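You operate a simulated robot arm through the tools that you are given. There is no shell and no other tool. Be economical: measure what you need, move in short steps, check, and stop when the job is done.

The job below is to be done with a simulated two-armed robot. You get a single attempt, and the scene is never put back.

JOB
Put the steel cup on the steel shelf behind the hot cabinet away on the top of the tall rack. Take the jelly from the steel shelf behind the hot cabinet and leave it on the high right shelf of the wide cupboard. Put the orange plate from the steel shelf behind the hot cabinet in the left basin. Open the right cupboard door, fetch the red tongs and set it on the middle shelf of the narrow cupboard, then shut the door. Close the front right door. Open the left cupboard door, take the tart from the top of the fridge and put it on the middle left shelf of the wide cupboard and shut the door again. The order is free. Set down upright: steel cup.
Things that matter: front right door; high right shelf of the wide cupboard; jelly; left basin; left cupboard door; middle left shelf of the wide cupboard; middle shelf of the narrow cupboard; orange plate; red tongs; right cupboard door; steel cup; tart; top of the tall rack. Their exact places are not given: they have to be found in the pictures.

The check looks at the end state, three seconds after you hand in, the way a careful person would. Anything else that was tipped, shoved, dropped, spilled or broken makes it a failure.

ROBOT AND FRAMES
Two 6-joint arms with two-finger parallel grippers on one trunk, on a base that drives. Base frame: it is fixed to the floor where the robot stands at the start and does not move with it; the origin is under the middle of the robot, x ahead of it, y to its left, z up. Units: mm, rad, N and s.
The left shoulder is at the start at [-102, 177, 758], the right one opposite. With the tool pointing down near the work surface each hand reaches from about 160 to 720 mm from the robot's upright axis, wherever it stands, measured 20 degrees to its own side. Places, roughly: front right door [1300, 400, 1100]; high right shelf of the wide cupboard [-1600, 100, 1200]; jelly (5x5x4 cm) [500, 100, 600]; left basin [-1500, 2300, 800]; left cupboard door [-1300, -500, 1000]; middle left shelf of the wide cupboard [-1600, -500, 900]; middle shelf of the narrow cupboard [-1600, 1300, 900]; orange plate (13x12x3 cm) [500, 800, 600]; red tongs (29x7x3 cm) [600, 300, 700]; right cupboard door [-1300, 1300, 900]; steel cup (8x8x9 cm) [500, 0, 700]; tart (7x7x2 cm) [200, 2200, 900]; top of the tall rack [-1100, -1400, 1300]. Payload 1.57 kg a hand.
The tool frame of a hand sits at the grasp point between the pads (the TCP): z along the fingers, y along the line on which they close. The tips reach 30 mm beyond it. The gripper opens to 80 mm. The fingers are 17 mm wide and 12 mm thick; the gripper's body (40 by 82 mm) begins 80 mm behind the TCP.
Orientation is that of the tool frame in the base frame, as a unit quaternion [w, x, y, z]. With the fingers straight down and closing along the base's y, the tool's x points along the base's -x, its y along +y and its z along -z.

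CONTROLS
- The arms move only by the tool move_arm. It takes "left_rows", "right_rows" or both (then of equal length, played together; a hand with none holds still); each is a list of rows, each a list of 3 entries, a list of its own where there are three numbers: the shift along the tool's x, y, z in units of 25 mm (1.0 is 25 mm), then the turn, a rotation vector about the tool's x, y, z in units of 5 degrees (1.0 is 5 degrees), then the gripper command, from -1 (shut) to 1 (fully open), values between in proportion. In form: [[[dx, dy, dz], [ax, ay, az], gripper], ...]. A call has 1 to 12 rows; each row shifts and turns the commanded pose from where the row before left it, along the tool's axes as they then stand. A call with a number of a shift or a turn outside -1 to 1 is refused whole. Rows are played at 5 a second. More than 50 mm and 0.15 rad between two rows, or a gripper value outside its range, and nothing of the call is played. Where a pose cannot be reached the arm comes as near as it can. A force on the tool above 40 N (or 10 N above the force at the start of the call, whichever is more), or a blocked arm, ends the call early, and 0.2 s more pass. The fingers move at their own pace (about 72 mm/s each) and stop on an object; they squeeze with about 43 N. The grip force told is the motor's: it shows also when the fingers shut on nothing. Time passes only in rows, and 0.2 s behind the last, so rows that do not move let the fingers close. It gives the time, the measured TCP pose, the force on the tool (base axes), the opening and the grip force at its end, in the units of the frame above (readings bear some noise), with the torque about the TCP (base axes, N m) and any sound that the robot's microphone picked up.
- Cameras (640 x 400 px; columns grow to the right, rows downward): "scene" is now at [18.4, 15.4, 1459.1]; the picture's right is [0.36, -0.93, 0.00], its down [-0.79, -0.31, -0.53] and it looks along [0.49, 0.19, -0.85] (base axes); focal length 256 px, centre (320, 200). "left" rides on the left gripper at [72, 7, -122] in its tool frame; the picture's right is [-0.09, 1.00, 0.00], its down [-0.84, -0.08, -0.54] and it looks along [-0.54, -0.05, 0.84] (tool axes); focal length 238 px, centre (320, 200). "right" rides on the right gripper at [72, -7, -122] in its tool frame; the picture's right is [0.09, 1.00, 0.00], its down [-0.84, 0.08, -0.54] and it looks along [-0.54, 0.05, 0.84] (tool axes); focal length 238 px, centre (320, 200).
- capture(camera): a new picture of that camera. No time passes.
- lift_body(by): slides the trunk up (or, below 0, down) by that many mm; the arms and the scene camera ride with it, the base frame stays. It gives what a move gives, with no picture.
- base_move(legs): drives the robot by 1 to 6 legs, each [ahead, left, turn to the left] in mm, mm and rad, along the robot's own axes; the way and the turn of a leg run together, so that a leg with both is an arc; at most 1500 mm and 3.142 rad a leg. The arms and the cameras ride along, it lands a little off, and it stops where it bumps. It gives what a move gives.
- turn_head(pan, tilt): turns the head with the scene camera to pan (to the left, within 2.496 rad either way) and tilt (down, from -0.506 to 1.204), counted from straight ahead of the robot. It gives what a move gives.
- point_at(camera, pixels): for up to 12 pixels [column, row] of the newest picture of that camera ("zoom" is the newest enlarged one), the place [x, y, z] in the base frame of the surface seen there, good to about 3 mm, but the place of the scene camera against the robot may be out by one fixed shift of up to 25 mm in any direction. No time passes.
- inspect(camera, box): a new picture of the part [left, top, right, bottom] of that camera's present view, enlarged. No time passes.
- hand_in(): hands the job in; it is judged then, once.

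Keep the steps short. Do not move on a guess: measure, check each grasp and each placing, and mend mistakes. In all there are 145 turns and 178 pictures (those below and enlarged ones count). Leave the grippers open and the arms clear of the work at the hand-in unless told otherwise, and finish with a single line.

The tools are called after ">>>" as name(argument=value, ...) on one line, values as JSON. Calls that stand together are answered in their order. move_arm: Moves the arms, as the interface text tells. Its arguments: {"type":"object","properties":{"left_rows":{"type":"array","items":{"type":"array"}},"right_rows":{"type":"array","items":{"type":"array"}}},"required":[]} The other tools are called the same way: lift_body (by) slides the trunk up or down; base_move (legs) drives the base; turn_head (pan, tilt) turns the head that bears the scene camera; capture (camera) takes a picture; point_at (camera, pixels) gives the place of the surface under pixels of a picture; inspect (camera, box) takes an enlarged picture of a part of a camera's view; hand_in () hands the job in.

At the start:

```text
time_s: 0.0
left_tcp_pos: [325.7, 471.7, 915.9]
left_tool_rot: [0.0, 0.0, 1.0, 0.0]
left_force: [-1.3, 0.0, 0.3]
left_moment: [0.02, -0.03, 0.0]
left_grip_width: 79.7
left_gripper_force: 0.1
right_tcp_pos: [348.9, 38.1, 859.6]
right_tool_rot: [-0.001, 0.0, 1.0, 0.001]
right_force: [-0.6, 0.6, 0.3]
right_moment: [0.02, 0.0, -0.01]
right_grip_width: 79.9
right_gripper_force: 0.1
trunk travel left (down, up): [-200.0, 128.0]
robot x, y, heading: [2.6, 0.1, 0.003]
head pan, tilt: [0.37, 1.012]
```

scene: 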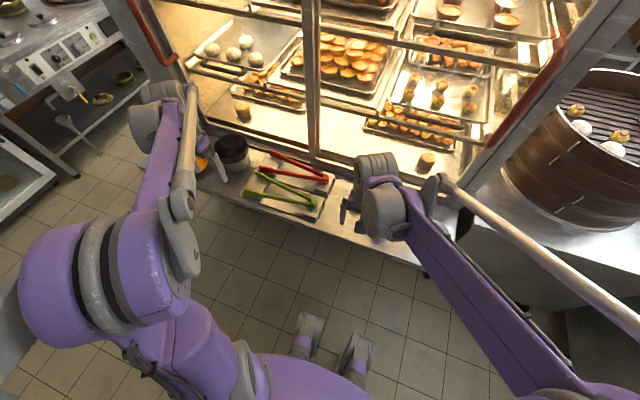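
right: 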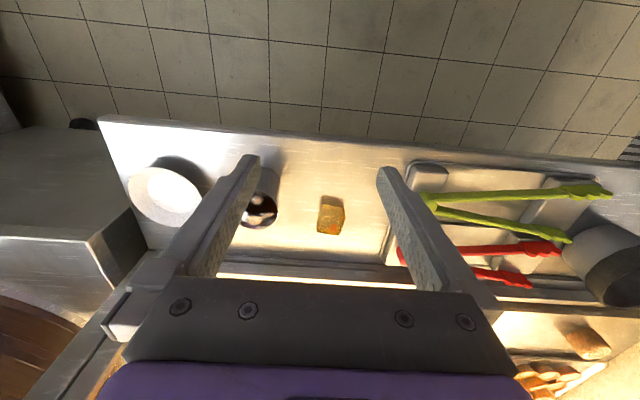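
left: 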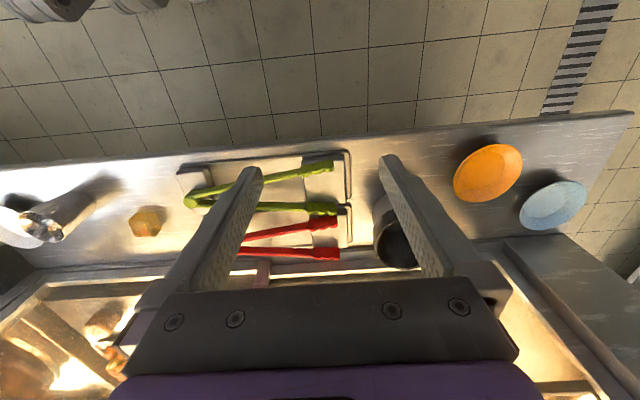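

I'll measure the shelf objects in both hand pictures: cup around (262,205) and jelly around (330,215) in the right one, tongs and plate in the left one.

>>> point_at(camera="right", pixels=[[260, 210], [272, 180], [330, 203], [330, 228], [165, 195], [240, 240], [300, 180], [560, 250], [530, 282], [402, 255], [440, 250], [300, 240]])

>>> point_at(camera="left", pixels=[[488, 172], [488, 147], [460, 180], [518, 165], [488, 200], [330, 222], [330, 253], [250, 238], [148, 222], [45, 228], [552, 205], [430, 170]])

>>> inspect(camera="right", box=[100, 100, 420, 300])

>>> inspect(camera="left", box=[0, 100, 320, 300])

>>> turn_head(pan=0.0, tilt=0.5)

```text
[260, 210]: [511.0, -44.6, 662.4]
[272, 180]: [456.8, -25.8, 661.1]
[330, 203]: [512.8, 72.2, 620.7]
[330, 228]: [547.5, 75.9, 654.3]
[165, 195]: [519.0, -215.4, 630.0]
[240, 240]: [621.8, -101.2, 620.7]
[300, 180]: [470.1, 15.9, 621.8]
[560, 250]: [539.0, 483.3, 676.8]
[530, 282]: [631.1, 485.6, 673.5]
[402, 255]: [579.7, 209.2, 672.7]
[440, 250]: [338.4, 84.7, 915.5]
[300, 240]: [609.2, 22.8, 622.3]
```

```text
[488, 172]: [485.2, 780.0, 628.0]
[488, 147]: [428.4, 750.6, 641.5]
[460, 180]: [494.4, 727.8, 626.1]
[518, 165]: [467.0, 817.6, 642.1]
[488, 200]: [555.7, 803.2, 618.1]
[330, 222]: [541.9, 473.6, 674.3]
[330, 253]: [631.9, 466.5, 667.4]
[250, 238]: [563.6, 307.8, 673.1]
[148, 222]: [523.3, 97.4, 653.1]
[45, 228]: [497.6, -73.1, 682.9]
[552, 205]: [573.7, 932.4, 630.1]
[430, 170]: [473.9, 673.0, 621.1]
```

```text
2.00 times, centred on (260, 200) of right
```

zoom: 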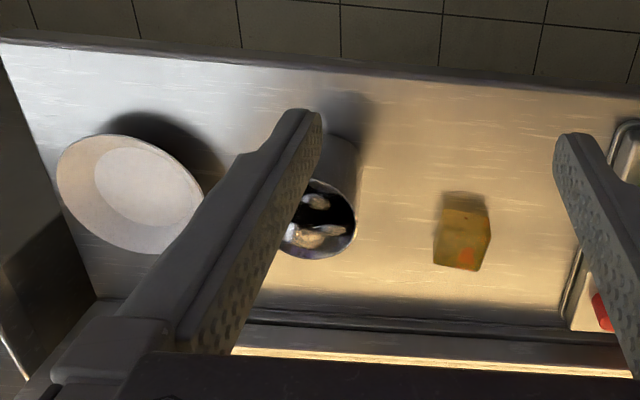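

```text
2.00 times, centred on (160, 200) of left
```

zoom: 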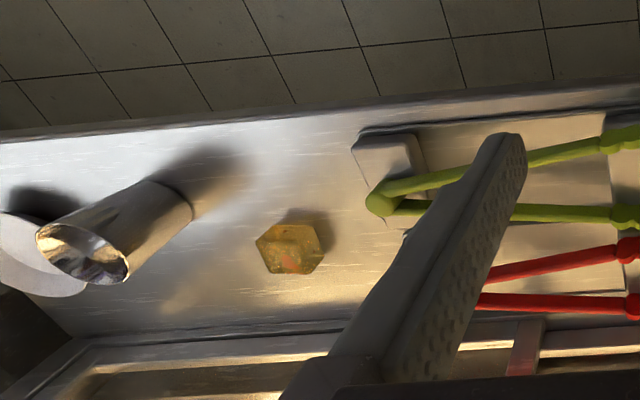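

```text
time_s: 0.9
left_tcp_pos: [324.8, 471.5, 915.4]
left_tool_rot: [0.0, -0.001, 1.0, 0.0]
left_force: [0.0, -0.8, 0.4]
left_moment: [0.03, -0.01, 0.07]
left_grip_width: 80.0
left_gripper_force: 0.1
right_tcp_pos: [348.3, 38.4, 860.2]
right_tool_rot: [0.001, 0.0, 1.0, 0.0]
right_force: [-0.4, -0.1, 0.1]
right_moment: [-0.01, 0.02, 0.0]
right_grip_width: 79.8
right_gripper_force: 0.0
trunk travel left (down, up): [-200.0, 128.0]
robot x, y, heading: [0.9, 3.3, -0.003]
head pan, tilt: [0.0, 0.499]
```

Now look around with the head: ahead, left, right, and behind.

>>> capture(camera="scene")

>>> turn_head(pan=1.3, tilt=0.5)

>>> capture(camera="scene")

>>> turn_head(pan=2.49, tilt=0.4)

>>> capture(camera="scene")

>>> turn_head(pan=-2.49, tilt=0.4)

>>> capture(camera="scene")

>>> turn_head(pan=-1.3, tilt=0.5)

>>> capture(camera="scene")

```text
172 pictures are left
```

scene: 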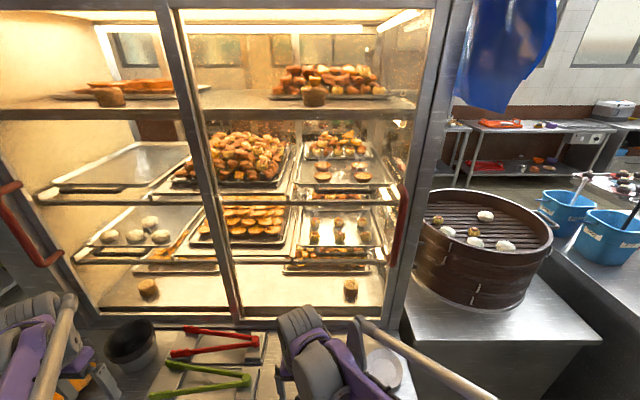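

```text
time_s: 2.4
left_tcp_pos: [325.1, 471.7, 915.0]
left_tool_rot: [0.0, -0.001, 1.0, 0.0]
left_force: [0.3, -0.2, -0.5]
left_moment: [-0.02, -0.01, -0.01]
left_grip_width: 80.1
left_gripper_force: 0.1
right_tcp_pos: [349.5, 38.7, 858.7]
right_tool_rot: [0.0, 0.0, 1.0, 0.0]
right_force: [-0.3, -1.0, 0.3]
right_moment: [-0.03, -0.04, 0.0]
right_grip_width: 80.0
right_gripper_force: 0.0
trunk travel left (down, up): [-200.0, 128.0]
robot x, y, heading: [-0.2, 2.7, -0.001]
head pan, tilt: [1.3, 0.499]
```

```text
171 pictures are left
```

scene: 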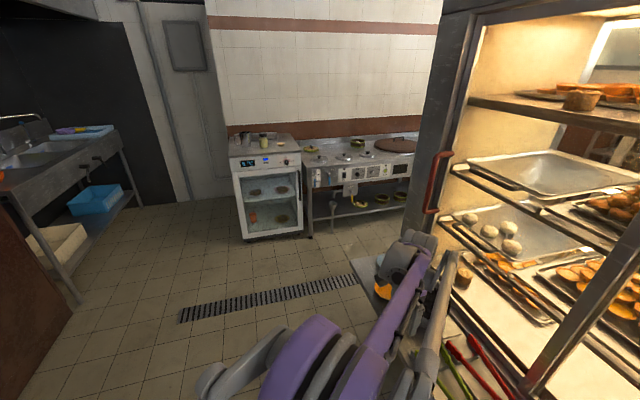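

```text
time_s: 3.8
left_tcp_pos: [324.7, 470.3, 916.4]
left_tool_rot: [-0.001, 0.0, 1.0, 0.0]
left_force: [0.6, -0.9, -0.4]
left_moment: [0.0, 0.0, 0.0]
left_grip_width: 80.1
left_gripper_force: 0.0
right_tcp_pos: [347.9, 38.9, 860.4]
right_tool_rot: [0.0, 0.0, 1.0, 0.0]
right_force: [0.3, 0.7, -0.4]
right_moment: [0.05, 0.01, 0.05]
right_grip_width: 80.1
right_gripper_force: 0.0
trunk travel left (down, up): [-200.0, 128.0]
robot x, y, heading: [1.3, -0.1, -0.002]
head pan, tilt: [2.491, 0.4]
```

```text
170 pictures are left
```

scene: 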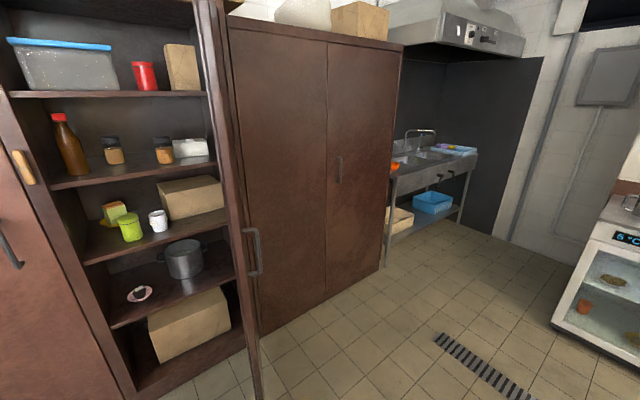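

```text
time_s: 7.7
left_tcp_pos: [325.5, 471.8, 915.2]
left_tool_rot: [0.001, 0.001, 1.0, -0.001]
left_force: [-0.5, 0.2, -0.2]
left_moment: [-0.01, -0.03, -0.02]
left_grip_width: 80.3
left_gripper_force: 0.1
right_tcp_pos: [348.5, 38.8, 858.5]
right_tool_rot: [0.0, 0.001, 1.0, 0.0]
right_force: [0.0, -0.4, -0.1]
right_moment: [0.02, 0.01, 0.04]
right_grip_width: 80.0
right_gripper_force: 0.1
trunk travel left (down, up): [-200.0, 128.0]
robot x, y, heading: [2.0, 0.6, 0.002]
head pan, tilt: [-2.491, 0.4]
```

```text
169 pictures are left
```

scene: 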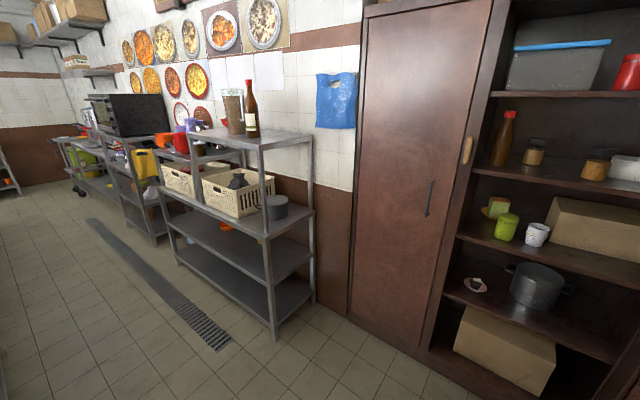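

```text
time_s: 9.1
left_tcp_pos: [324.9, 472.3, 915.5]
left_tool_rot: [0.001, 0.0, 1.0, 0.0]
left_force: [-0.5, 0.1, -1.0]
left_moment: [-0.03, -0.01, 0.0]
left_grip_width: 79.9
left_gripper_force: 0.0
right_tcp_pos: [347.4, 38.5, 859.0]
right_tool_rot: [0.0, 0.0, 1.0, 0.0]
right_force: [-0.5, 0.0, 0.4]
right_moment: [-0.01, -0.04, -0.01]
right_grip_width: 80.0
right_gripper_force: 0.0
trunk travel left (down, up): [-200.0, 128.0]
robot x, y, heading: [5.0, 0.4, 0.004]
head pan, tilt: [-1.3, 0.499]
```

```text
168 pictures are left
```

scene: 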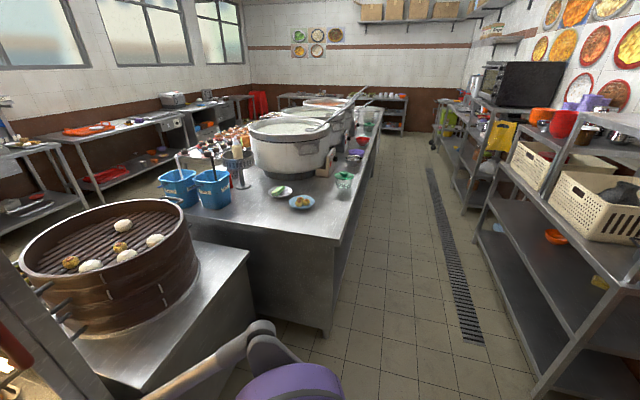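

The cup sits half behind a finger at (262,205). I'll shift the right hand so the cup comes between its fingers, then look.

>>> move_arm(right_rows=[[[-0.4, -0.83, 0], [0, 0, 0], 1], [[-0.4, -0.83, 0], [0, 0, 0], 1], [[-0.4, -0.83, 0], [0, 0, 0], 1], [[-0.4, -0.83, 0], [0, 0, 0], 1]])

>>> capture(camera="right")

>>> turn_head(pan=-0.1, tilt=0.95)

>>> capture(camera="scene")

```text
time_s: 10.1
left_tcp_pos: [326.5, 471.3, 915.3]
left_tool_rot: [-0.001, 0.0, 1.0, -0.001]
left_force: [0.8, 0.4, 0.0]
left_moment: [-0.01, 0.0, 0.02]
left_grip_width: 79.7
left_gripper_force: 0.1
right_tcp_pos: [385.5, -44.6, 861.0]
right_tool_rot: [0.0, 0.0, 1.0, 0.0]
right_force: [-0.3, 0.9, -0.1]
right_moment: [-0.04, -0.01, 0.01]
right_grip_width: 79.9
right_gripper_force: 0.1
trunk travel left (down, up): [-200.0, 128.0]
robot x, y, heading: [3.9, 0.9, 0.001]
head pan, tilt: [-1.3, 0.499]
```

```text
167 pictures are left
```

right: 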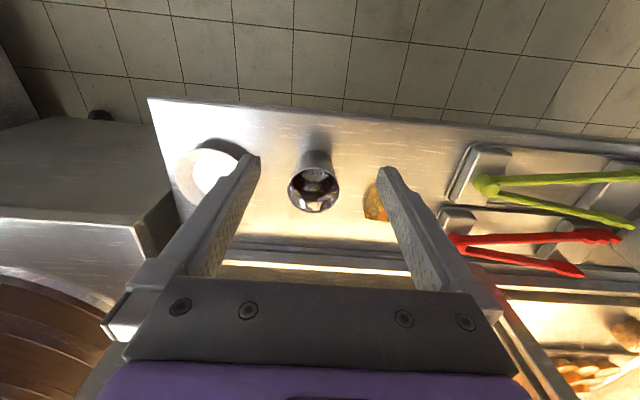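

```text
time_s: 11.5
left_tcp_pos: [324.5, 471.8, 916.0]
left_tool_rot: [0.0, 0.0, 1.0, 0.001]
left_force: [0.8, -0.8, -1.0]
left_moment: [0.01, 0.01, -0.01]
left_grip_width: 80.0
left_gripper_force: 0.2
right_tcp_pos: [385.5, -45.9, 860.0]
right_tool_rot: [0.0, 0.001, 1.0, 0.0]
right_force: [0.1, -0.2, -0.4]
right_moment: [-0.01, 0.03, -0.01]
right_grip_width: 80.1
right_gripper_force: 0.1
trunk travel left (down, up): [-200.0, 128.0]
robot x, y, heading: [-0.6, 1.7, -0.001]
head pan, tilt: [-0.099, 0.949]
```

```text
166 pictures are left
```

scene: 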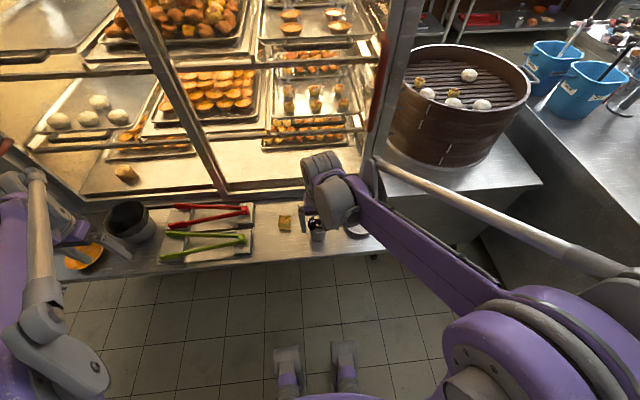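

>>> inspect(camera="right", box=[270, 140, 366, 220])

>>> point_at(camera="right", pixels=[[290, 190], [338, 190], [314, 212], [314, 170], [314, 190], [303, 152], [330, 152], [370, 205], [340, 240], [225, 140]])

>>> point_at(camera="scene", pixels=[[285, 218], [305, 245], [285, 229], [317, 222], [317, 236], [125, 245], [150, 250]])

```text
5.00 times, centred on (318, 180) of right
```

zoom: 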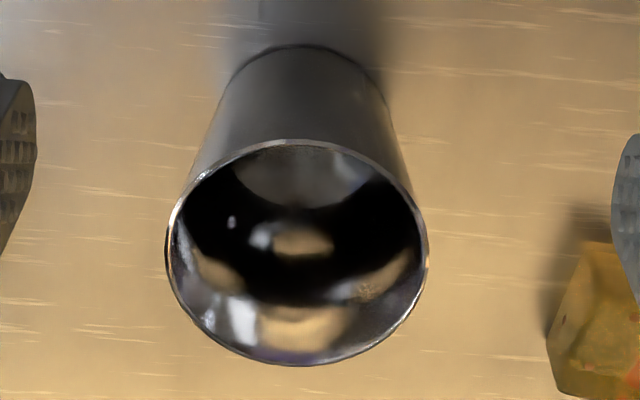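

```text
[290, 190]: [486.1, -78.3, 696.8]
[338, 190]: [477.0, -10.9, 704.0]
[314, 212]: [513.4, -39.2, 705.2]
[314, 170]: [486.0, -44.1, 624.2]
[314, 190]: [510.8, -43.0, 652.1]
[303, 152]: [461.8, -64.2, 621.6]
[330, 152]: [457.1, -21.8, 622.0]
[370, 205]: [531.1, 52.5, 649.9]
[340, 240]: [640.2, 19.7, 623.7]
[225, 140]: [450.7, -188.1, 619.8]
```

```text
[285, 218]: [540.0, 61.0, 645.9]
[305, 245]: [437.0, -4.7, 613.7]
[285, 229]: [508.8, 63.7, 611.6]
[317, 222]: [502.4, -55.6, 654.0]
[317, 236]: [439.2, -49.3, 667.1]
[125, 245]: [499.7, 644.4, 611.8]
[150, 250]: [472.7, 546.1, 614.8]
```

Cup: empty, rim at z≈706, centre ≈(477,−45), diameter ≈71, shelf z≈621. I'll tilt both hands to 30° below horizontal (turn −60° about tool y).

>>> move_arm(right_rows=[[[0, 0, 0], [0, -1, 0], 1], [[0, 0, 0], [0, -1, 0], 1], [[0, 0, 0], [0, -1, 0], 1], [[0, 0, 0], [0, -1, 0], 1], [[0, 0, 0], [0, -1, 0], 1], [[0, 0, 0], [0, -1, 0], 1], [[0, 0, 0], [0, -1, 0], 1], [[0, 0, 0], [0, -1, 0], 1], [[0, 0, 0], [0, -1, 0], 1], [[0, 0, 0], [0, -1, 0], 1], [[0, 0, 0], [0, -1, 0], 1], [[0, 0, 0], [0, -1, 0], 1]], left_rows=[[[0, 0, 0], [0, -1, 0], 1], [[0, 0, 0], [0, -1, 0], 1], [[0, 0, 0], [0, -1, 0], 1], [[0, 0, 0], [0, -1, 0], 1], [[0, 0, 0], [0, -1, 0], 1], [[0, 0, 0], [0, -1, 0], 1], [[0, 0, 0], [0, -1, 0], 1], [[0, 0, 0], [0, -1, 0], 1], [[0, 0, 0], [0, -1, 0], 1], [[0, 0, 0], [0, -1, 0], 1], [[0, 0, 0], [0, -1, 0], 1], [[0, 0, 0], [0, -1, 0], 1]])

>>> capture(camera="right")

```text
time_s: 14.1
left_tcp_pos: [325.1, 471.1, 916.5]
left_tool_rot: [0.501, -0.001, 0.866, 0.001]
left_force: [-0.9, 0.1, 0.4]
left_moment: [0.02, 0.02, -0.01]
left_grip_width: 79.8
left_gripper_force: 0.1
right_tcp_pos: [387.8, -45.2, 859.5]
right_tool_rot: [0.5, -0.001, 0.866, 0.0]
right_force: [-0.6, 0.1, 0.1]
right_moment: [-0.02, -0.03, 0.02]
right_grip_width: 79.9
right_gripper_force: 0.1
trunk travel left (down, up): [-200.0, 128.0]
robot x, y, heading: [0.9, 0.9, 0.002]
head pan, tilt: [-0.099, 0.949]
```

```text
164 pictures are left
```

right: 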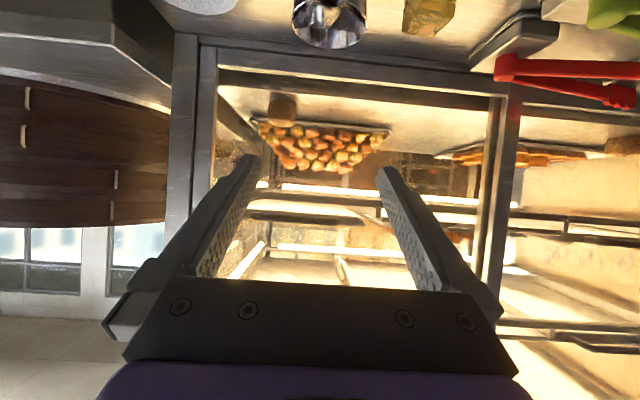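

Camera now looks level from under the hand. I descend to z≈688 short of the cup (tips at x≈411, cup's near edge at 441) and look.

>>> move_arm(right_rows=[[[0.847, 0, 0.49], [0, 0, 0], 1], [[0.847, 0, 0.49], [0, 0, 0], 1], [[0.847, 0, 0.49], [0, 0, 0], 1], [[0.847, 0, 0.49], [0, 0, 0], 1], [[0.847, 0, 0.49], [0, 0, 0], 1], [[0.847, 0, 0.49], [0, 0, 0], 1], [[0.847, 0, 0.49], [0, 0, 0], 1]])

>>> capture(camera="right")

```text
time_s: 15.7
left_tcp_pos: [325.7, 471.3, 914.9]
left_tool_rot: [0.5, 0.0, 0.866, 0.0]
left_force: [0.6, -0.4, 0.6]
left_moment: [-0.02, -0.02, 0.01]
left_grip_width: 79.9
left_gripper_force: 0.1
right_tcp_pos: [422.6, -32.2, 740.1]
right_tool_rot: [0.499, 0.0, 0.866, 0.0]
right_force: [0.1, -0.8, 0.1]
right_moment: [-0.01, -0.01, 0.0]
right_grip_width: 80.0
right_gripper_force: 0.1
right hand out of reach, approached as far as the arm can: row 5, 6, 7
trunk travel left (down, up): [-200.0, 128.0]
robot x, y, heading: [-0.5, 1.6, -0.003]
head pan, tilt: [-0.099, 0.949]
```

```text
163 pictures are left
```

right: 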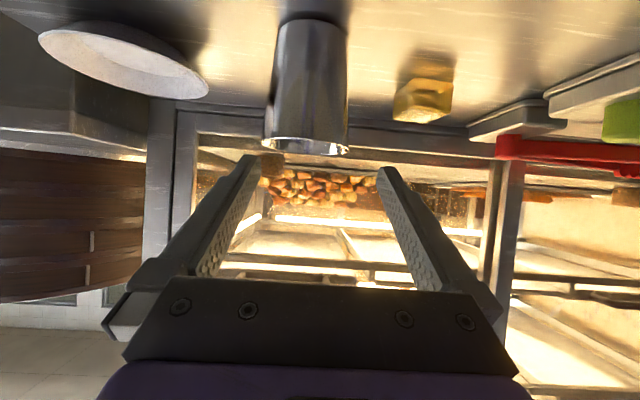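

The pose is too close to the body. I'll back the base 130 mm for more room.

>>> base_move(legs=[[-150, 0, 0]])

>>> move_arm(right_rows=[[[0, 0, 0], [0, 0, 0], 1]])

```text
time_s: 17.1
left_tcp_pos: [174.9, 471.2, 915.9]
left_tool_rot: [0.5, 0.0, 0.866, 0.0]
left_force: [0.3, 1.5, 0.6]
left_moment: [0.0, 0.0, -0.01]
left_grip_width: 80.0
left_gripper_force: 0.1
right_tcp_pos: [274.1, -31.3, 739.9]
right_tool_rot: [0.5, 0.0, 0.866, -0.001]
right_force: [0.1, 0.3, -0.5]
right_moment: [-0.02, 0.0, -0.02]
right_grip_width: 79.9
right_gripper_force: 0.1
trunk travel left (down, up): [-200.0, 128.0]
robot x, y, heading: [-149.6, 1.1, -0.002]
head pan, tilt: [-0.099, 0.949]
```

```text
time_s: 17.5
left_tcp_pos: [176.7, 471.5, 916.7]
left_tool_rot: [0.499, -0.001, 0.866, 0.001]
left_force: [-0.3, -1.0, 0.1]
left_moment: [0.02, -0.05, -0.02]
left_grip_width: 80.1
left_gripper_force: 0.0
right_tcp_pos: [274.5, -32.2, 740.1]
right_tool_rot: [0.499, 0.001, 0.867, 0.0]
right_force: [-0.4, -0.2, 0.2]
right_moment: [0.02, -0.04, 0.02]
right_grip_width: 80.0
right_gripper_force: 0.1
trunk travel left (down, up): [-200.0, 128.0]
robot x, y, heading: [-148.9, -0.5, -0.003]
head pan, tilt: [-0.099, 0.949]
```

Now move to just short of the cup, (400,−45,688).

>>> move_arm(right_rows=[[[-0.12, -0.087, 0.9], [0, 0, 0], 1], [[-0.12, -0.087, 0.9], [0, 0, 0], 1], [[-0.12, -0.087, 0.9], [0, 0, 0], 1], [[-0.12, -0.087, 0.9], [0, 0, 0], 1], [[-0.12, -0.087, 0.9], [0, 0, 0], 1], [[-0.12, -0.087, 0.9], [0, 0, 0], 1]])

>>> capture(camera="right")

```text
time_s: 18.9
left_tcp_pos: [176.7, 471.6, 915.3]
left_tool_rot: [0.5, 0.0, 0.866, 0.0]
left_force: [-0.4, 0.4, 0.1]
left_moment: [-0.01, -0.02, 0.01]
left_grip_width: 80.1
left_gripper_force: 0.0
right_tcp_pos: [400.2, -46.6, 686.9]
right_tool_rot: [0.499, -0.001, 0.867, 0.001]
right_force: [0.1, -0.2, -0.3]
right_moment: [-0.02, 0.0, 0.01]
right_grip_width: 80.2
right_gripper_force: 0.0
trunk travel left (down, up): [-200.0, 128.0]
robot x, y, heading: [-147.8, -0.9, -0.002]
head pan, tilt: [-0.099, 0.949]
```

```text
162 pictures are left
```

right: 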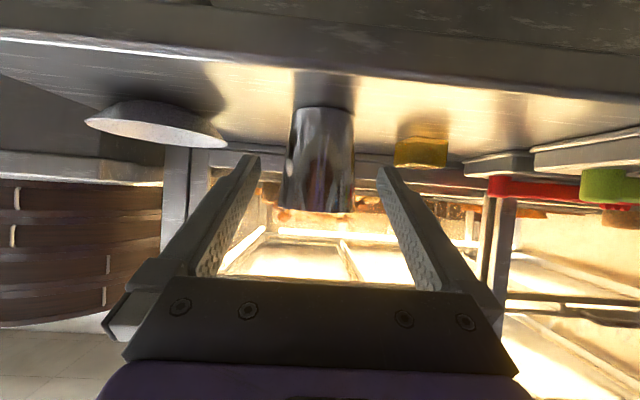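

Aligned (rim centre col 316.5, expected ≈315). Go forward 77 mm, then close.

>>> move_arm(right_rows=[[[-0.385, 0.01, 0.667], [0, 0, 0], 1], [[-0.385, 0.01, 0.667], [0, 0, 0], 1], [[-0.385, 0.01, 0.667], [0, 0, 0], 1], [[-0.385, 0.01, 0.667], [0, 0, 0], 1], [[0, 0, 0], [0, 0, 0], -0.2], [[0, 0, 0], [0, 0, 0], -1], [[0, 0, 0], [0, 0, 0], -1]])

>>> capture(camera="right")

```text
time_s: 20.5
left_tcp_pos: [176.5, 470.7, 916.8]
left_tool_rot: [0.5, 0.0, 0.866, 0.0]
left_force: [0.3, -0.1, 0.7]
left_moment: [-0.03, 0.04, 0.0]
left_grip_width: 80.0
left_gripper_force: 0.0
right_tcp_pos: [474.8, -45.8, 687.9]
right_tool_rot: [0.5, 0.0, 0.866, 0.001]
right_force: [0.9, -0.2, -0.1]
right_moment: [0.0, -0.03, -0.02]
right_grip_width: 70.4
right_gripper_force: 43.0
trunk travel left (down, up): [-200.0, 128.0]
robot x, y, heading: [-149.8, -2.5, 0.001]
head pan, tilt: [-0.099, 0.949]
```

```text
161 pictures are left
```

right: 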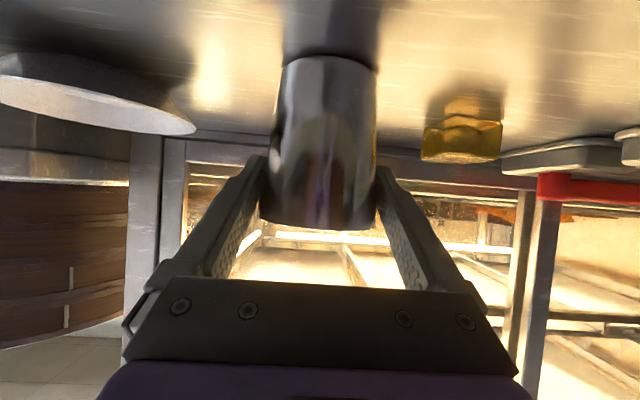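

Gripped (70.4 mm, 43 N). Lift 150 mm, then back and to the right.

>>> move_arm(right_rows=[[[-0.433, 0, -0.25], [0, 0, 0], -1], [[-0.866, 0, -0.5], [0, 0, 0], -1], [[-0.866, 0, -0.5], [0, 0, 0], -1], [[-0.866, 0, -0.5], [0, 0, 0], -1], [[-0.866, 0, -0.5], [0, 0, 0], -1], [[-0.866, 0, -0.5], [0, 0, 0], -1], [[-0.866, 0, -0.5], [0, 0, 0], -1], [[0.5, -1, -0.866], [0, 0, 0], -1], [[0.5, -1, -0.866], [0, 0, 0], -1], [[0.5, -1, -0.866], [0, 0, 0], -1], [[0.5, -1, -0.866], [0, 0, 0], -1], [[0, -1, 0], [0, 0, 0], -1]])

>>> capture(camera="right")

```text
time_s: 23.1
left_tcp_pos: [176.2, 471.1, 916.2]
left_tool_rot: [0.501, -0.001, 0.865, 0.001]
left_force: [-0.2, -0.1, 1.4]
left_moment: [0.01, 0.01, 0.02]
left_grip_width: 80.2
left_gripper_force: 0.2
right_tcp_pos: [374.7, -172.1, 848.7]
right_tool_rot: [0.499, 0.0, 0.867, 0.0]
right_force: [0.0, 0.1, -0.2]
right_moment: [0.01, 0.02, -0.01]
right_grip_width: 70.1
right_gripper_force: 42.9
trunk travel left (down, up): [-200.0, 128.0]
robot x, y, heading: [-149.6, 5.4, -0.002]
head pan, tilt: [-0.099, 0.949]
```

```text
160 pictures are left
```

right: 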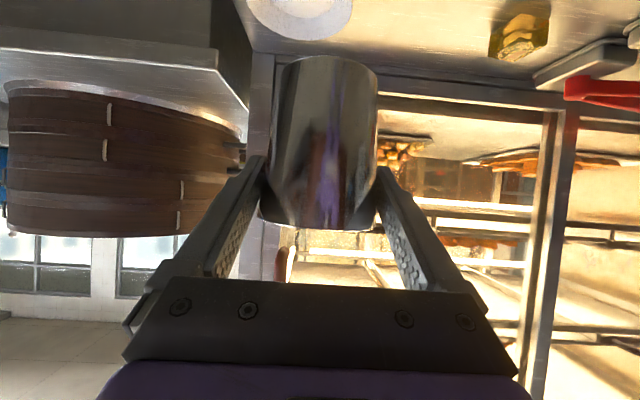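

Cup steady in hand. I'll step the base 200 mm right so that the left arm reaches the jelly, then bring the left hand to view it.

>>> base_move(legs=[[0, -200, 0]])

>>> move_arm(left_rows=[[[0.193, -0.637, 0.973], [0, 0, 0], 1], [[0.193, -0.637, 0.973], [0, 0, 0], 1], [[0.193, -0.637, 0.973], [0, 0, 0], 1], [[0.193, -0.637, 0.973], [0, 0, 0], 1], [[0.193, -0.637, 0.973], [0, 0, 0], 1], [[0.193, -0.637, 0.973], [0, 0, 0], 1], [[0.193, -0.637, 0.973], [0, 0, 0], 1], [[0.193, -0.637, 0.973], [0, 0, 0], 1], [[0.193, -0.637, 0.973], [0, 0, 0], 1], [[0.193, -0.637, 0.973], [0, 0, 0], 1], [[0.193, -0.637, 0.973], [0, 0, 0], 1], [[0.193, -0.637, 0.973], [0, 0, 0], 1]])

>>> capture(camera="left")

>>> turn_head(pan=0.15, tilt=0.7)

>>> inspect(camera="scene", box=[200, 120, 440, 270])

```text
time_s: 25.5
left_tcp_pos: [174.7, 273.3, 915.8]
left_tool_rot: [0.5, -0.004, 0.866, 0.002]
left_force: [-0.5, 0.0, 0.0]
left_moment: [-0.01, 0.0, -0.01]
left_grip_width: 80.0
left_gripper_force: 0.0
right_tcp_pos: [376.9, -368.9, 849.7]
right_tool_rot: [0.499, -0.003, 0.866, 0.002]
right_force: [0.2, -0.6, -1.3]
right_moment: [-0.03, -0.01, 0.0]
right_grip_width: 70.0
right_gripper_force: 43.3
trunk travel left (down, up): [-200.0, 128.0]
robot x, y, heading: [-149.1, -200.1, 0.006]
head pan, tilt: [-0.099, 0.949]
```

```text
time_s: 28.1
left_tcp_pos: [399.4, 83.0, 720.8]
left_tool_rot: [0.5, -0.003, 0.866, 0.002]
left_force: [-0.5, -0.2, 0.2]
left_moment: [0.02, 0.03, 0.01]
left_grip_width: 80.0
left_gripper_force: 0.2
right_tcp_pos: [377.1, -368.8, 848.8]
right_tool_rot: [0.499, -0.003, 0.866, 0.002]
right_force: [0.4, 0.7, -1.3]
right_moment: [0.0, 0.0, 0.04]
right_grip_width: 69.9
right_gripper_force: 43.2
trunk travel left (down, up): [-200.0, 128.0]
robot x, y, heading: [-148.5, -199.8, 0.012]
head pan, tilt: [-0.099, 0.949]
```

```text
159 pictures are left
```

left: 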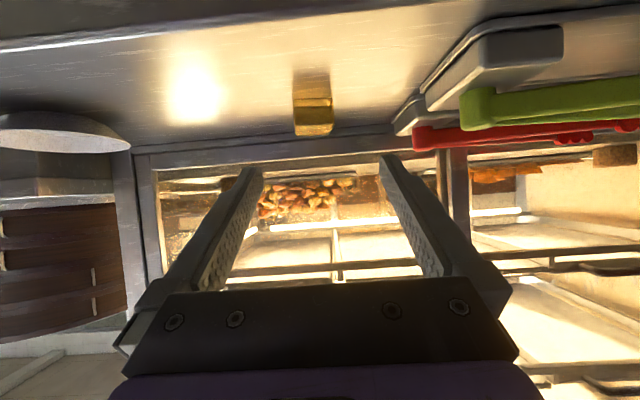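

```text
time_s: 28.8
left_tcp_pos: [398.1, 82.7, 720.6]
left_tool_rot: [0.5, -0.003, 0.866, 0.002]
left_force: [0.2, -0.5, -0.5]
left_moment: [0.0, -0.01, 0.02]
left_grip_width: 79.8
left_gripper_force: 0.0
right_tcp_pos: [376.3, -368.9, 850.0]
right_tool_rot: [0.5, -0.004, 0.866, 0.002]
right_force: [0.0, 0.3, -0.1]
right_moment: [0.0, 0.01, 0.01]
right_grip_width: 69.7
right_gripper_force: 43.7
trunk travel left (down, up): [-200.0, 128.0]
robot x, y, heading: [-144.2, -200.4, 0.013]
head pan, tilt: [0.15, 0.7]
```

```text
2.67 times, centred on (320, 195) of scene
```

zoom: 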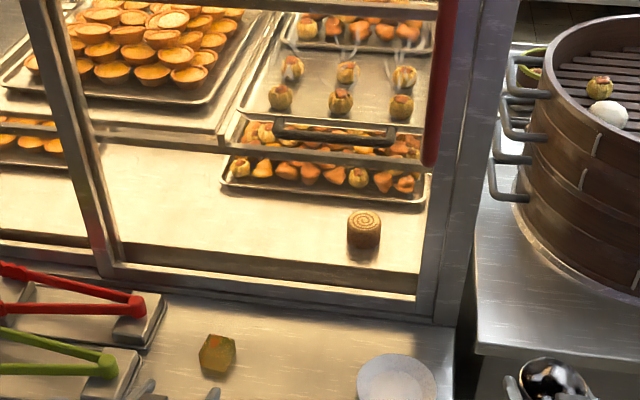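

Jelly: about 45 mm wide, edges aligned, y≈77, x≈513–557. Advance along the tool to (530,77,652) and close.

>>> move_arm(left_rows=[[[-0.047, -0.05, 0.988], [0, 0, 0], 1], [[-0.047, -0.05, 0.988], [0, 0, 0], 1], [[-0.047, -0.05, 0.988], [0, 0, 0], 1], [[-0.047, -0.05, 0.988], [0, 0, 0], 1], [[-0.047, -0.05, 0.988], [0, 0, 0], 1], [[-0.047, -0.05, 0.988], [0, 0, 0], 1]])

>>> capture(camera="left")

>>> inspect(camera="scene", box=[220, 200, 380, 300])

```text
time_s: 30.2
left_tcp_pos: [532.1, 76.9, 651.3]
left_tool_rot: [0.501, -0.003, 0.866, 0.001]
left_force: [-0.6, -0.6, -0.4]
left_moment: [0.0, -0.02, 0.02]
left_grip_width: 80.3
left_gripper_force: 0.0
right_tcp_pos: [377.3, -368.6, 849.6]
right_tool_rot: [0.499, -0.003, 0.867, 0.001]
right_force: [0.0, -0.7, -0.3]
right_moment: [0.0, 0.03, 0.0]
right_grip_width: 69.9
right_gripper_force: 43.2
trunk travel left (down, up): [-200.0, 128.0]
robot x, y, heading: [-146.8, -200.9, 0.007]
head pan, tilt: [0.15, 0.7]
```

```text
157 pictures are left
```

left: 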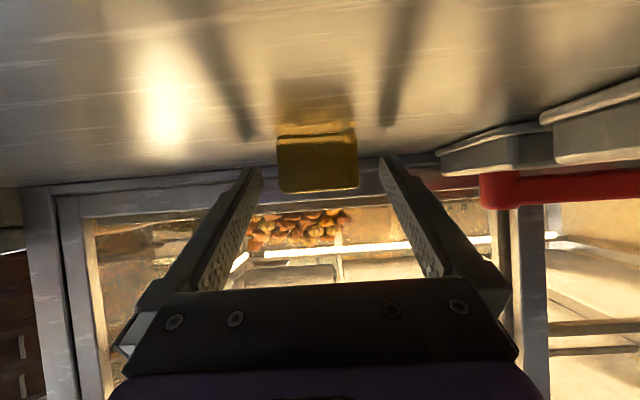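

```text
4.00 times, centred on (300, 250) of scene
```

zoom: 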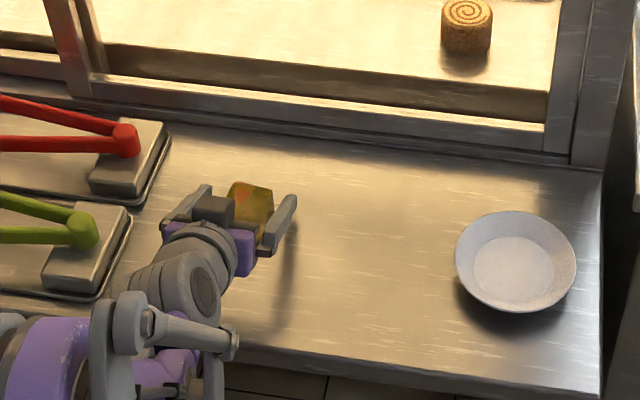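

Jelly is between the fingers. Close gently and check.

>>> move_arm(left_rows=[[[0, 0, 0], [0, 0, 0], 0.2], [[0, 0, 0], [0, 0, 0], -0.3], [[0, 0, 0], [0, 0, 0], -1], [[0, 0, 0], [0, 0, 0], -1]])

>>> capture(camera="left")

```text
time_s: 31.2
left_tcp_pos: [531.5, 76.8, 652.4]
left_tool_rot: [0.5, -0.003, 0.866, 0.001]
left_force: [-1.0, -1.1, 0.2]
left_moment: [-0.03, 0.0, 0.01]
left_grip_width: 43.2
left_gripper_force: 42.3
right_tcp_pos: [376.9, -369.8, 850.0]
right_tool_rot: [0.499, -0.003, 0.866, 0.001]
right_force: [-0.6, -0.2, -0.6]
right_moment: [0.02, -0.02, -0.01]
right_grip_width: 69.6
right_gripper_force: 43.1
trunk travel left (down, up): [-200.0, 128.0]
robot x, y, heading: [-151.4, -205.8, 0.005]
head pan, tilt: [0.15, 0.7]
```

```text
155 pictures are left
```

left: 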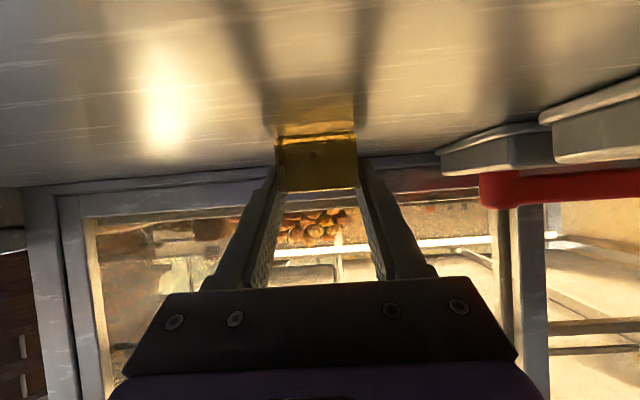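

Jelly gripped (43 mm). Lift 125 mm and pull back 125 mm.

>>> move_arm(left_rows=[[[-0.433, 0, -0.25], [0, 0, 0], -1], [[-0.866, 0, -0.5], [0, 0, 0], -1], [[-0.866, 0, -0.5], [0, 0, 0], -1], [[-0.866, 0, -0.5], [0, 0, 0], -1], [[-0.866, 0, -0.5], [0, 0, 0], -1], [[-0.866, 0, -0.5], [0, 0, 0], -1], [[0.5, 0, -0.866], [0, 0, 0], -1], [[0.5, 0, -0.866], [0, 0, 0], -1], [[0.5, 0, -0.866], [0, 0, 0], -1], [[0.5, 0, -0.866], [0, 0, 0], -1], [[0.5, 0, -0.866], [0, 0, 0], -1]])

>>> capture(camera="left")

>>> base_move(legs=[[-200, 0, 0], [0, 0, -1.57]])

>>> turn_head(pan=-0.6, tilt=0.25)

>>> capture(camera="scene")

```text
time_s: 33.6
left_tcp_pos: [404.4, 77.8, 789.5]
left_tool_rot: [0.5, -0.003, 0.866, 0.002]
left_force: [0.5, -0.2, -0.8]
left_moment: [-0.03, -0.04, -0.01]
left_grip_width: 43.2
left_gripper_force: 42.9
right_tcp_pos: [376.9, -368.9, 849.9]
right_tool_rot: [0.5, -0.002, 0.866, 0.001]
right_force: [-0.6, -0.5, -0.6]
right_moment: [0.02, 0.0, 0.01]
right_grip_width: 69.4
right_gripper_force: 42.8
trunk travel left (down, up): [-200.0, 128.0]
robot x, y, heading: [-146.5, -199.6, 0.004]
head pan, tilt: [0.15, 0.7]
```

```text
154 pictures are left
```

left: 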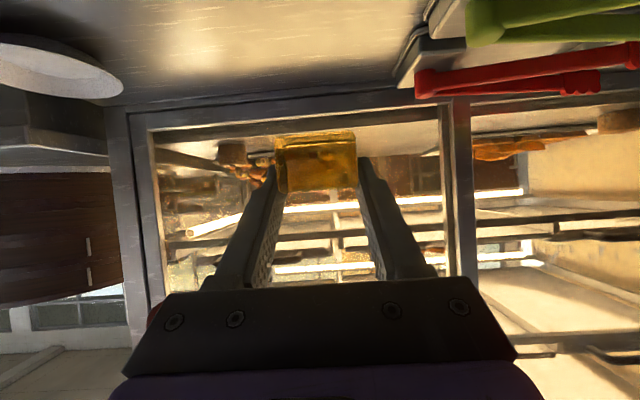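

```text
time_s: 39.0
left_tcp_pos: [-45.4, -742.0, 788.4]
left_tool_rot: [0.363, 0.596, 0.627, -0.345]
left_force: [0.8, 0.9, -0.8]
left_moment: [-0.01, 0.01, -0.01]
left_grip_width: 43.3
left_gripper_force: 44.1
right_tcp_pos: [-493.9, -733.8, 849.8]
right_tool_rot: [0.362, 0.596, 0.629, -0.344]
right_force: [0.8, -0.4, -0.9]
right_moment: [0.04, 0.0, 0.01]
right_grip_width: 67.0
right_gripper_force: 42.9
trunk travel left (down, up): [-200.0, 128.0]
robot x, y, heading: [-347.9, -200.3, -1.518]
head pan, tilt: [0.15, 0.7]
```

```text
time_s: 40.1
left_tcp_pos: [-45.1, -741.5, 789.5]
left_tool_rot: [0.363, 0.596, 0.629, -0.344]
left_force: [0.3, 0.9, -0.7]
left_moment: [-0.01, 0.02, 0.0]
left_grip_width: 43.3
left_gripper_force: 43.1
right_tcp_pos: [-495.1, -734.3, 850.0]
right_tool_rot: [0.363, 0.596, 0.628, -0.344]
right_force: [-0.3, 0.9, -0.7]
right_moment: [0.02, -0.02, 0.01]
right_grip_width: 67.0
right_gripper_force: 43.2
trunk travel left (down, up): [-200.0, 128.0]
robot x, y, heading: [-354.5, -200.3, -1.515]
head pan, tilt: [-0.6, 0.25]
```

```text
153 pictures are left
```

scene: 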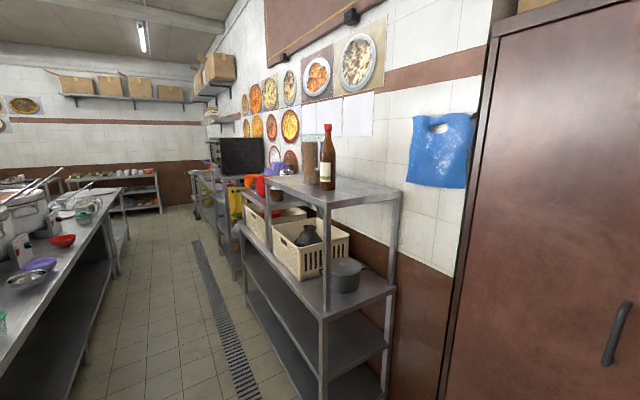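

The cup grip narrowed to 67 mm; let me check it, and measure the rack top.

>>> capture(camera="right")

>>> point_at(camera="scene", pixels=[[360, 190], [330, 205], [390, 195], [270, 180], [345, 178], [320, 183], [330, 160], [395, 180], [290, 178], [300, 190], [345, 290], [460, 300]])

>>> inspect(camera="scene", box=[220, 120, 420, 240])

```text
152 pictures are left
```

right: 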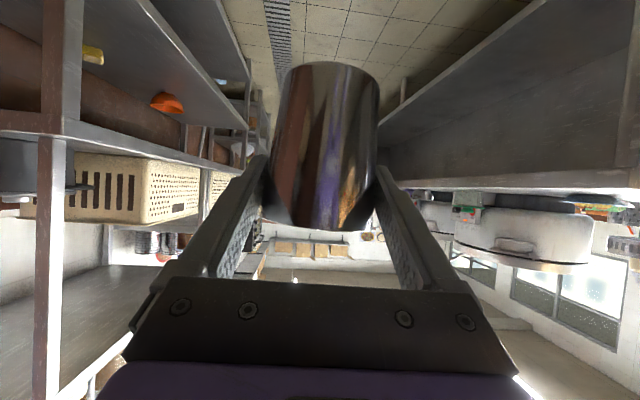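

```text
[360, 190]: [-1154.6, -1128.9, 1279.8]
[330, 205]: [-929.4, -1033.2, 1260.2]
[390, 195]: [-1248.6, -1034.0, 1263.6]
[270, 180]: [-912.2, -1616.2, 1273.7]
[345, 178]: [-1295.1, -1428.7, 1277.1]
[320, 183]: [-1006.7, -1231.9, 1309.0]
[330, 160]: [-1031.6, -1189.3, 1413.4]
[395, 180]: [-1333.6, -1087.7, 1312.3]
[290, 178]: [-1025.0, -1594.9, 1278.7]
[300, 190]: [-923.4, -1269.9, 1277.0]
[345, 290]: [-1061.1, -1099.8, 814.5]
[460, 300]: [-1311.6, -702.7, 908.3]
```

```text
3.20 times, centred on (320, 180) of scene
```

zoom: 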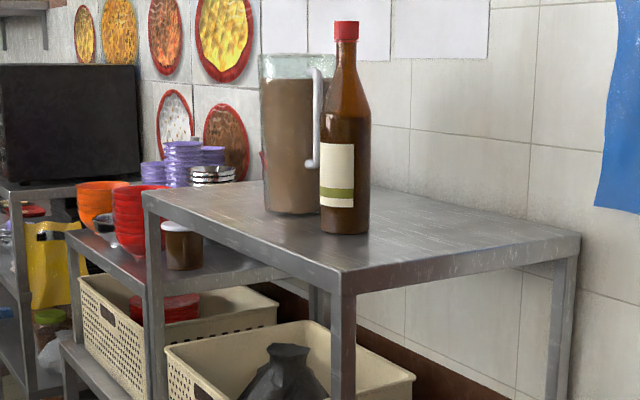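

Rack top z≈1277 (scene reading); free area right/behind of the bottle. Cup looks stable. Raise trunk and the right hand to test reach.

>>> lift_body(by=127)

>>> move_arm(right_rows=[[[-0.866, 0, -0.5], [0, 0, 0], -1], [[-0.866, 0, -0.5], [0, 0, 0], -1], [[-0.866, 0, -0.5], [0, 0, 0], -1], [[-0.866, 0, -0.5], [0, 0, 0], -1], [[-0.866, 0, -0.5], [0, 0, 0], -1], [[-0.866, 0, -0.5], [0, 0, 0], -1], [[-0.866, 0, -0.5], [0, 0, 0], -1], [[-0.866, 0, -0.5], [0, 0, 0], -1], [[-0.866, 0, -0.5], [0, 0, 0], -1], [[-0.866, 0, -0.5], [0, 0, 0], -1], [[-0.866, 0, -0.5], [0, 0, 0], -1], [[-0.866, 0, -0.5], [0, 0, 0], -1]])

>>> move_arm(right_rows=[[[-0.866, 0, -0.5], [0, 0, 0], -1], [[-0.866, 0, -0.5], [0, 0, 0], -1], [[-0.866, 0, -0.5], [0, 0, 0], -1], [[-0.866, 0, -0.5], [0, 0, 0], -1]])

>>> capture(camera="right")

```text
time_s: 41.6
left_tcp_pos: [-45.7, -743.1, 917.5]
left_tool_rot: [0.362, 0.596, 0.628, -0.344]
left_force: [0.2, -0.5, -0.9]
left_moment: [-0.01, -0.03, 0.0]
left_grip_width: 43.5
left_gripper_force: 43.0
right_tcp_pos: [-494.2, -735.0, 977.5]
right_tool_rot: [0.362, 0.597, 0.628, -0.344]
right_force: [0.5, 0.5, 0.2]
right_moment: [-0.04, -0.01, -0.01]
right_grip_width: 67.0
right_gripper_force: 42.6
trunk travel left (down, up): [-327.0, 1.0]
robot x, y, heading: [-350.0, -199.1, -1.52]
head pan, tilt: [-0.6, 0.25]
```

```text
time_s: 44.2
left_tcp_pos: [-46.8, -741.2, 917.3]
left_tool_rot: [0.363, 0.596, 0.628, -0.344]
left_force: [0.5, -0.9, -0.7]
left_moment: [0.0, 0.02, 0.01]
left_grip_width: 43.4
left_gripper_force: 42.8
right_tcp_pos: [-491.2, -732.6, 1275.6]
right_tool_rot: [0.363, 0.596, 0.629, -0.344]
right_force: [0.3, -0.5, -0.5]
right_moment: [0.03, 0.02, 0.01]
right_grip_width: 67.0
right_gripper_force: 42.9
trunk travel left (down, up): [-327.0, 1.0]
robot x, y, heading: [-351.3, -200.6, -1.519]
head pan, tilt: [-0.6, 0.25]
```

```text
time_s: 45.2
left_tcp_pos: [-45.5, -742.1, 916.7]
left_tool_rot: [0.362, 0.597, 0.628, -0.345]
left_force: [-0.2, 1.0, -1.4]
left_moment: [0.01, 0.0, 0.0]
left_grip_width: 43.4
left_gripper_force: 42.5
right_tcp_pos: [-493.2, -730.2, 1377.3]
right_tool_rot: [0.362, 0.596, 0.629, -0.343]
right_force: [0.5, 0.0, -0.6]
right_moment: [0.03, -0.01, 0.0]
right_grip_width: 67.0
right_gripper_force: 42.7
trunk travel left (down, up): [-327.0, 1.0]
robot x, y, heading: [-346.9, -203.1, -1.518]
head pan, tilt: [-0.6, 0.25]
```

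```text
150 pictures are left
```

right: 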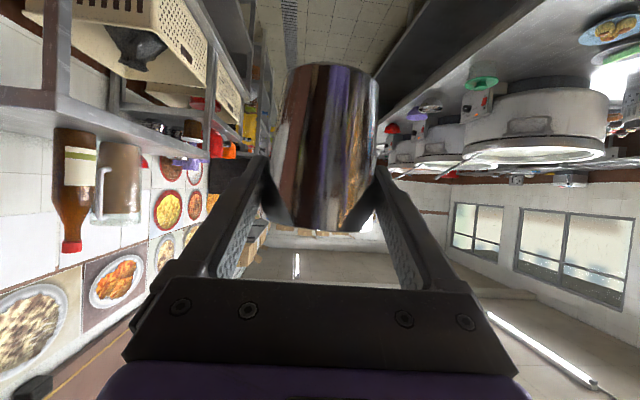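

Reach is fine at z 1377. Drive to a standoff ~150 mm short of the rack, then look.

>>> base_move(legs=[[0, 0, -0.482], [458, -148, 0]])

>>> turn_head(pan=-0.4, tilt=0.35)

>>> capture(camera="scene")

>>> capture(camera="right")

```text
time_s: 49.5
left_tcp_pos: [-644.8, -1179.3, 917.8]
left_tool_rot: [0.272, 0.727, 0.471, -0.42]
left_force: [0.2, 0.2, -0.6]
left_moment: [0.03, 0.02, 0.03]
left_grip_width: 43.5
left_gripper_force: 42.9
right_tcp_pos: [-1038.3, -965.5, 1376.4]
right_tool_rot: [0.271, 0.728, 0.471, -0.419]
right_force: [0.3, 0.9, -1.1]
right_moment: [-0.01, -0.03, 0.0]
right_grip_width: 66.8
right_gripper_force: 42.9
trunk travel left (down, up): [-327.0, 1.0]
robot x, y, heading: [-667.9, -560.2, -1.99]
head pan, tilt: [-0.6, 0.25]
```

```text
time_s: 50.2
left_tcp_pos: [-645.9, -1179.9, 917.3]
left_tool_rot: [0.272, 0.726, 0.471, -0.42]
left_force: [-0.2, 0.7, -0.7]
left_moment: [0.01, 0.01, -0.01]
left_grip_width: 43.1
left_gripper_force: 42.6
right_tcp_pos: [-1037.8, -965.3, 1376.7]
right_tool_rot: [0.271, 0.727, 0.471, -0.419]
right_force: [0.5, 0.5, 0.0]
right_moment: [0.01, 0.0, 0.01]
right_grip_width: 66.9
right_gripper_force: 43.1
trunk travel left (down, up): [-327.0, 1.0]
robot x, y, heading: [-671.0, -557.7, -1.99]
head pan, tilt: [-0.4, 0.351]
```

```text
149 pictures are left
```

scene: 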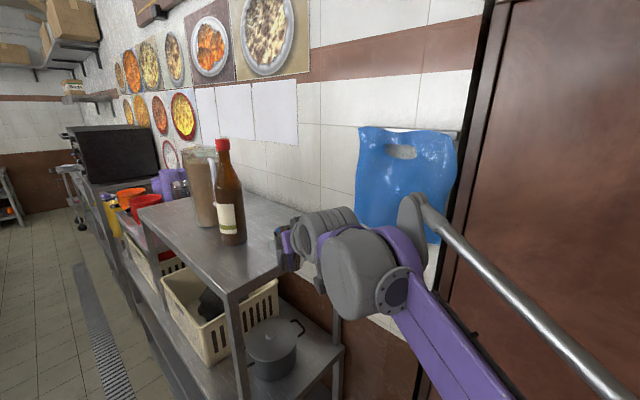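

```text
148 pictures are left
```

right: 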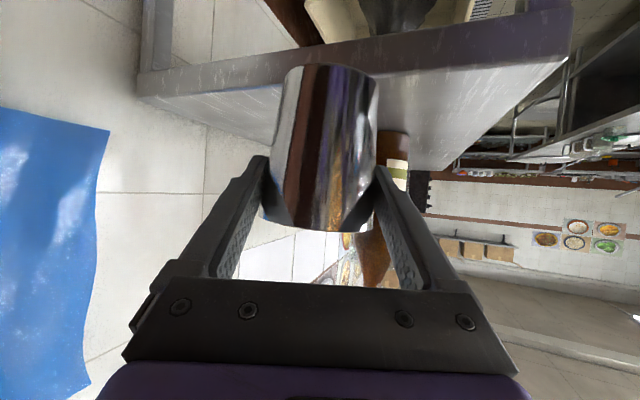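

Rack edge, surface and bottle are visible in the right camera; measure them.

>>> point_at(camera="right", pixels=[[143, 98], [200, 95], [260, 86], [420, 60], [550, 60], [240, 110], [200, 105], [410, 110], [395, 145], [398, 172], [440, 130], [190, 108]])

>>> point_at(camera="scene", pixels=[[232, 285], [283, 265], [260, 240], [230, 238], [270, 255], [205, 224], [225, 190]])

```text
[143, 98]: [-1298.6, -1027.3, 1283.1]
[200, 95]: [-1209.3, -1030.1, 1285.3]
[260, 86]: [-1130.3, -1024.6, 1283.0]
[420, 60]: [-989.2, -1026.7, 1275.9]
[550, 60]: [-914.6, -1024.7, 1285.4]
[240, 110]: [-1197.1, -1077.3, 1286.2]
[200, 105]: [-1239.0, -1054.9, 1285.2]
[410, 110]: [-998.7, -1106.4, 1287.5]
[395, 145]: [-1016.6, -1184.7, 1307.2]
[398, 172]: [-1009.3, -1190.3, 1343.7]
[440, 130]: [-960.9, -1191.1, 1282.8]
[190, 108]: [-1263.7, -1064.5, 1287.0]
```

```text
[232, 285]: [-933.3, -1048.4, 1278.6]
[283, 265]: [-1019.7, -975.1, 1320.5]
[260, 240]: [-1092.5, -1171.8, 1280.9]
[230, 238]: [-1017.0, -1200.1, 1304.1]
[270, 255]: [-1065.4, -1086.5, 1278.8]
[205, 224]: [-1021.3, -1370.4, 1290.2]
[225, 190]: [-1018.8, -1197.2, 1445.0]
```

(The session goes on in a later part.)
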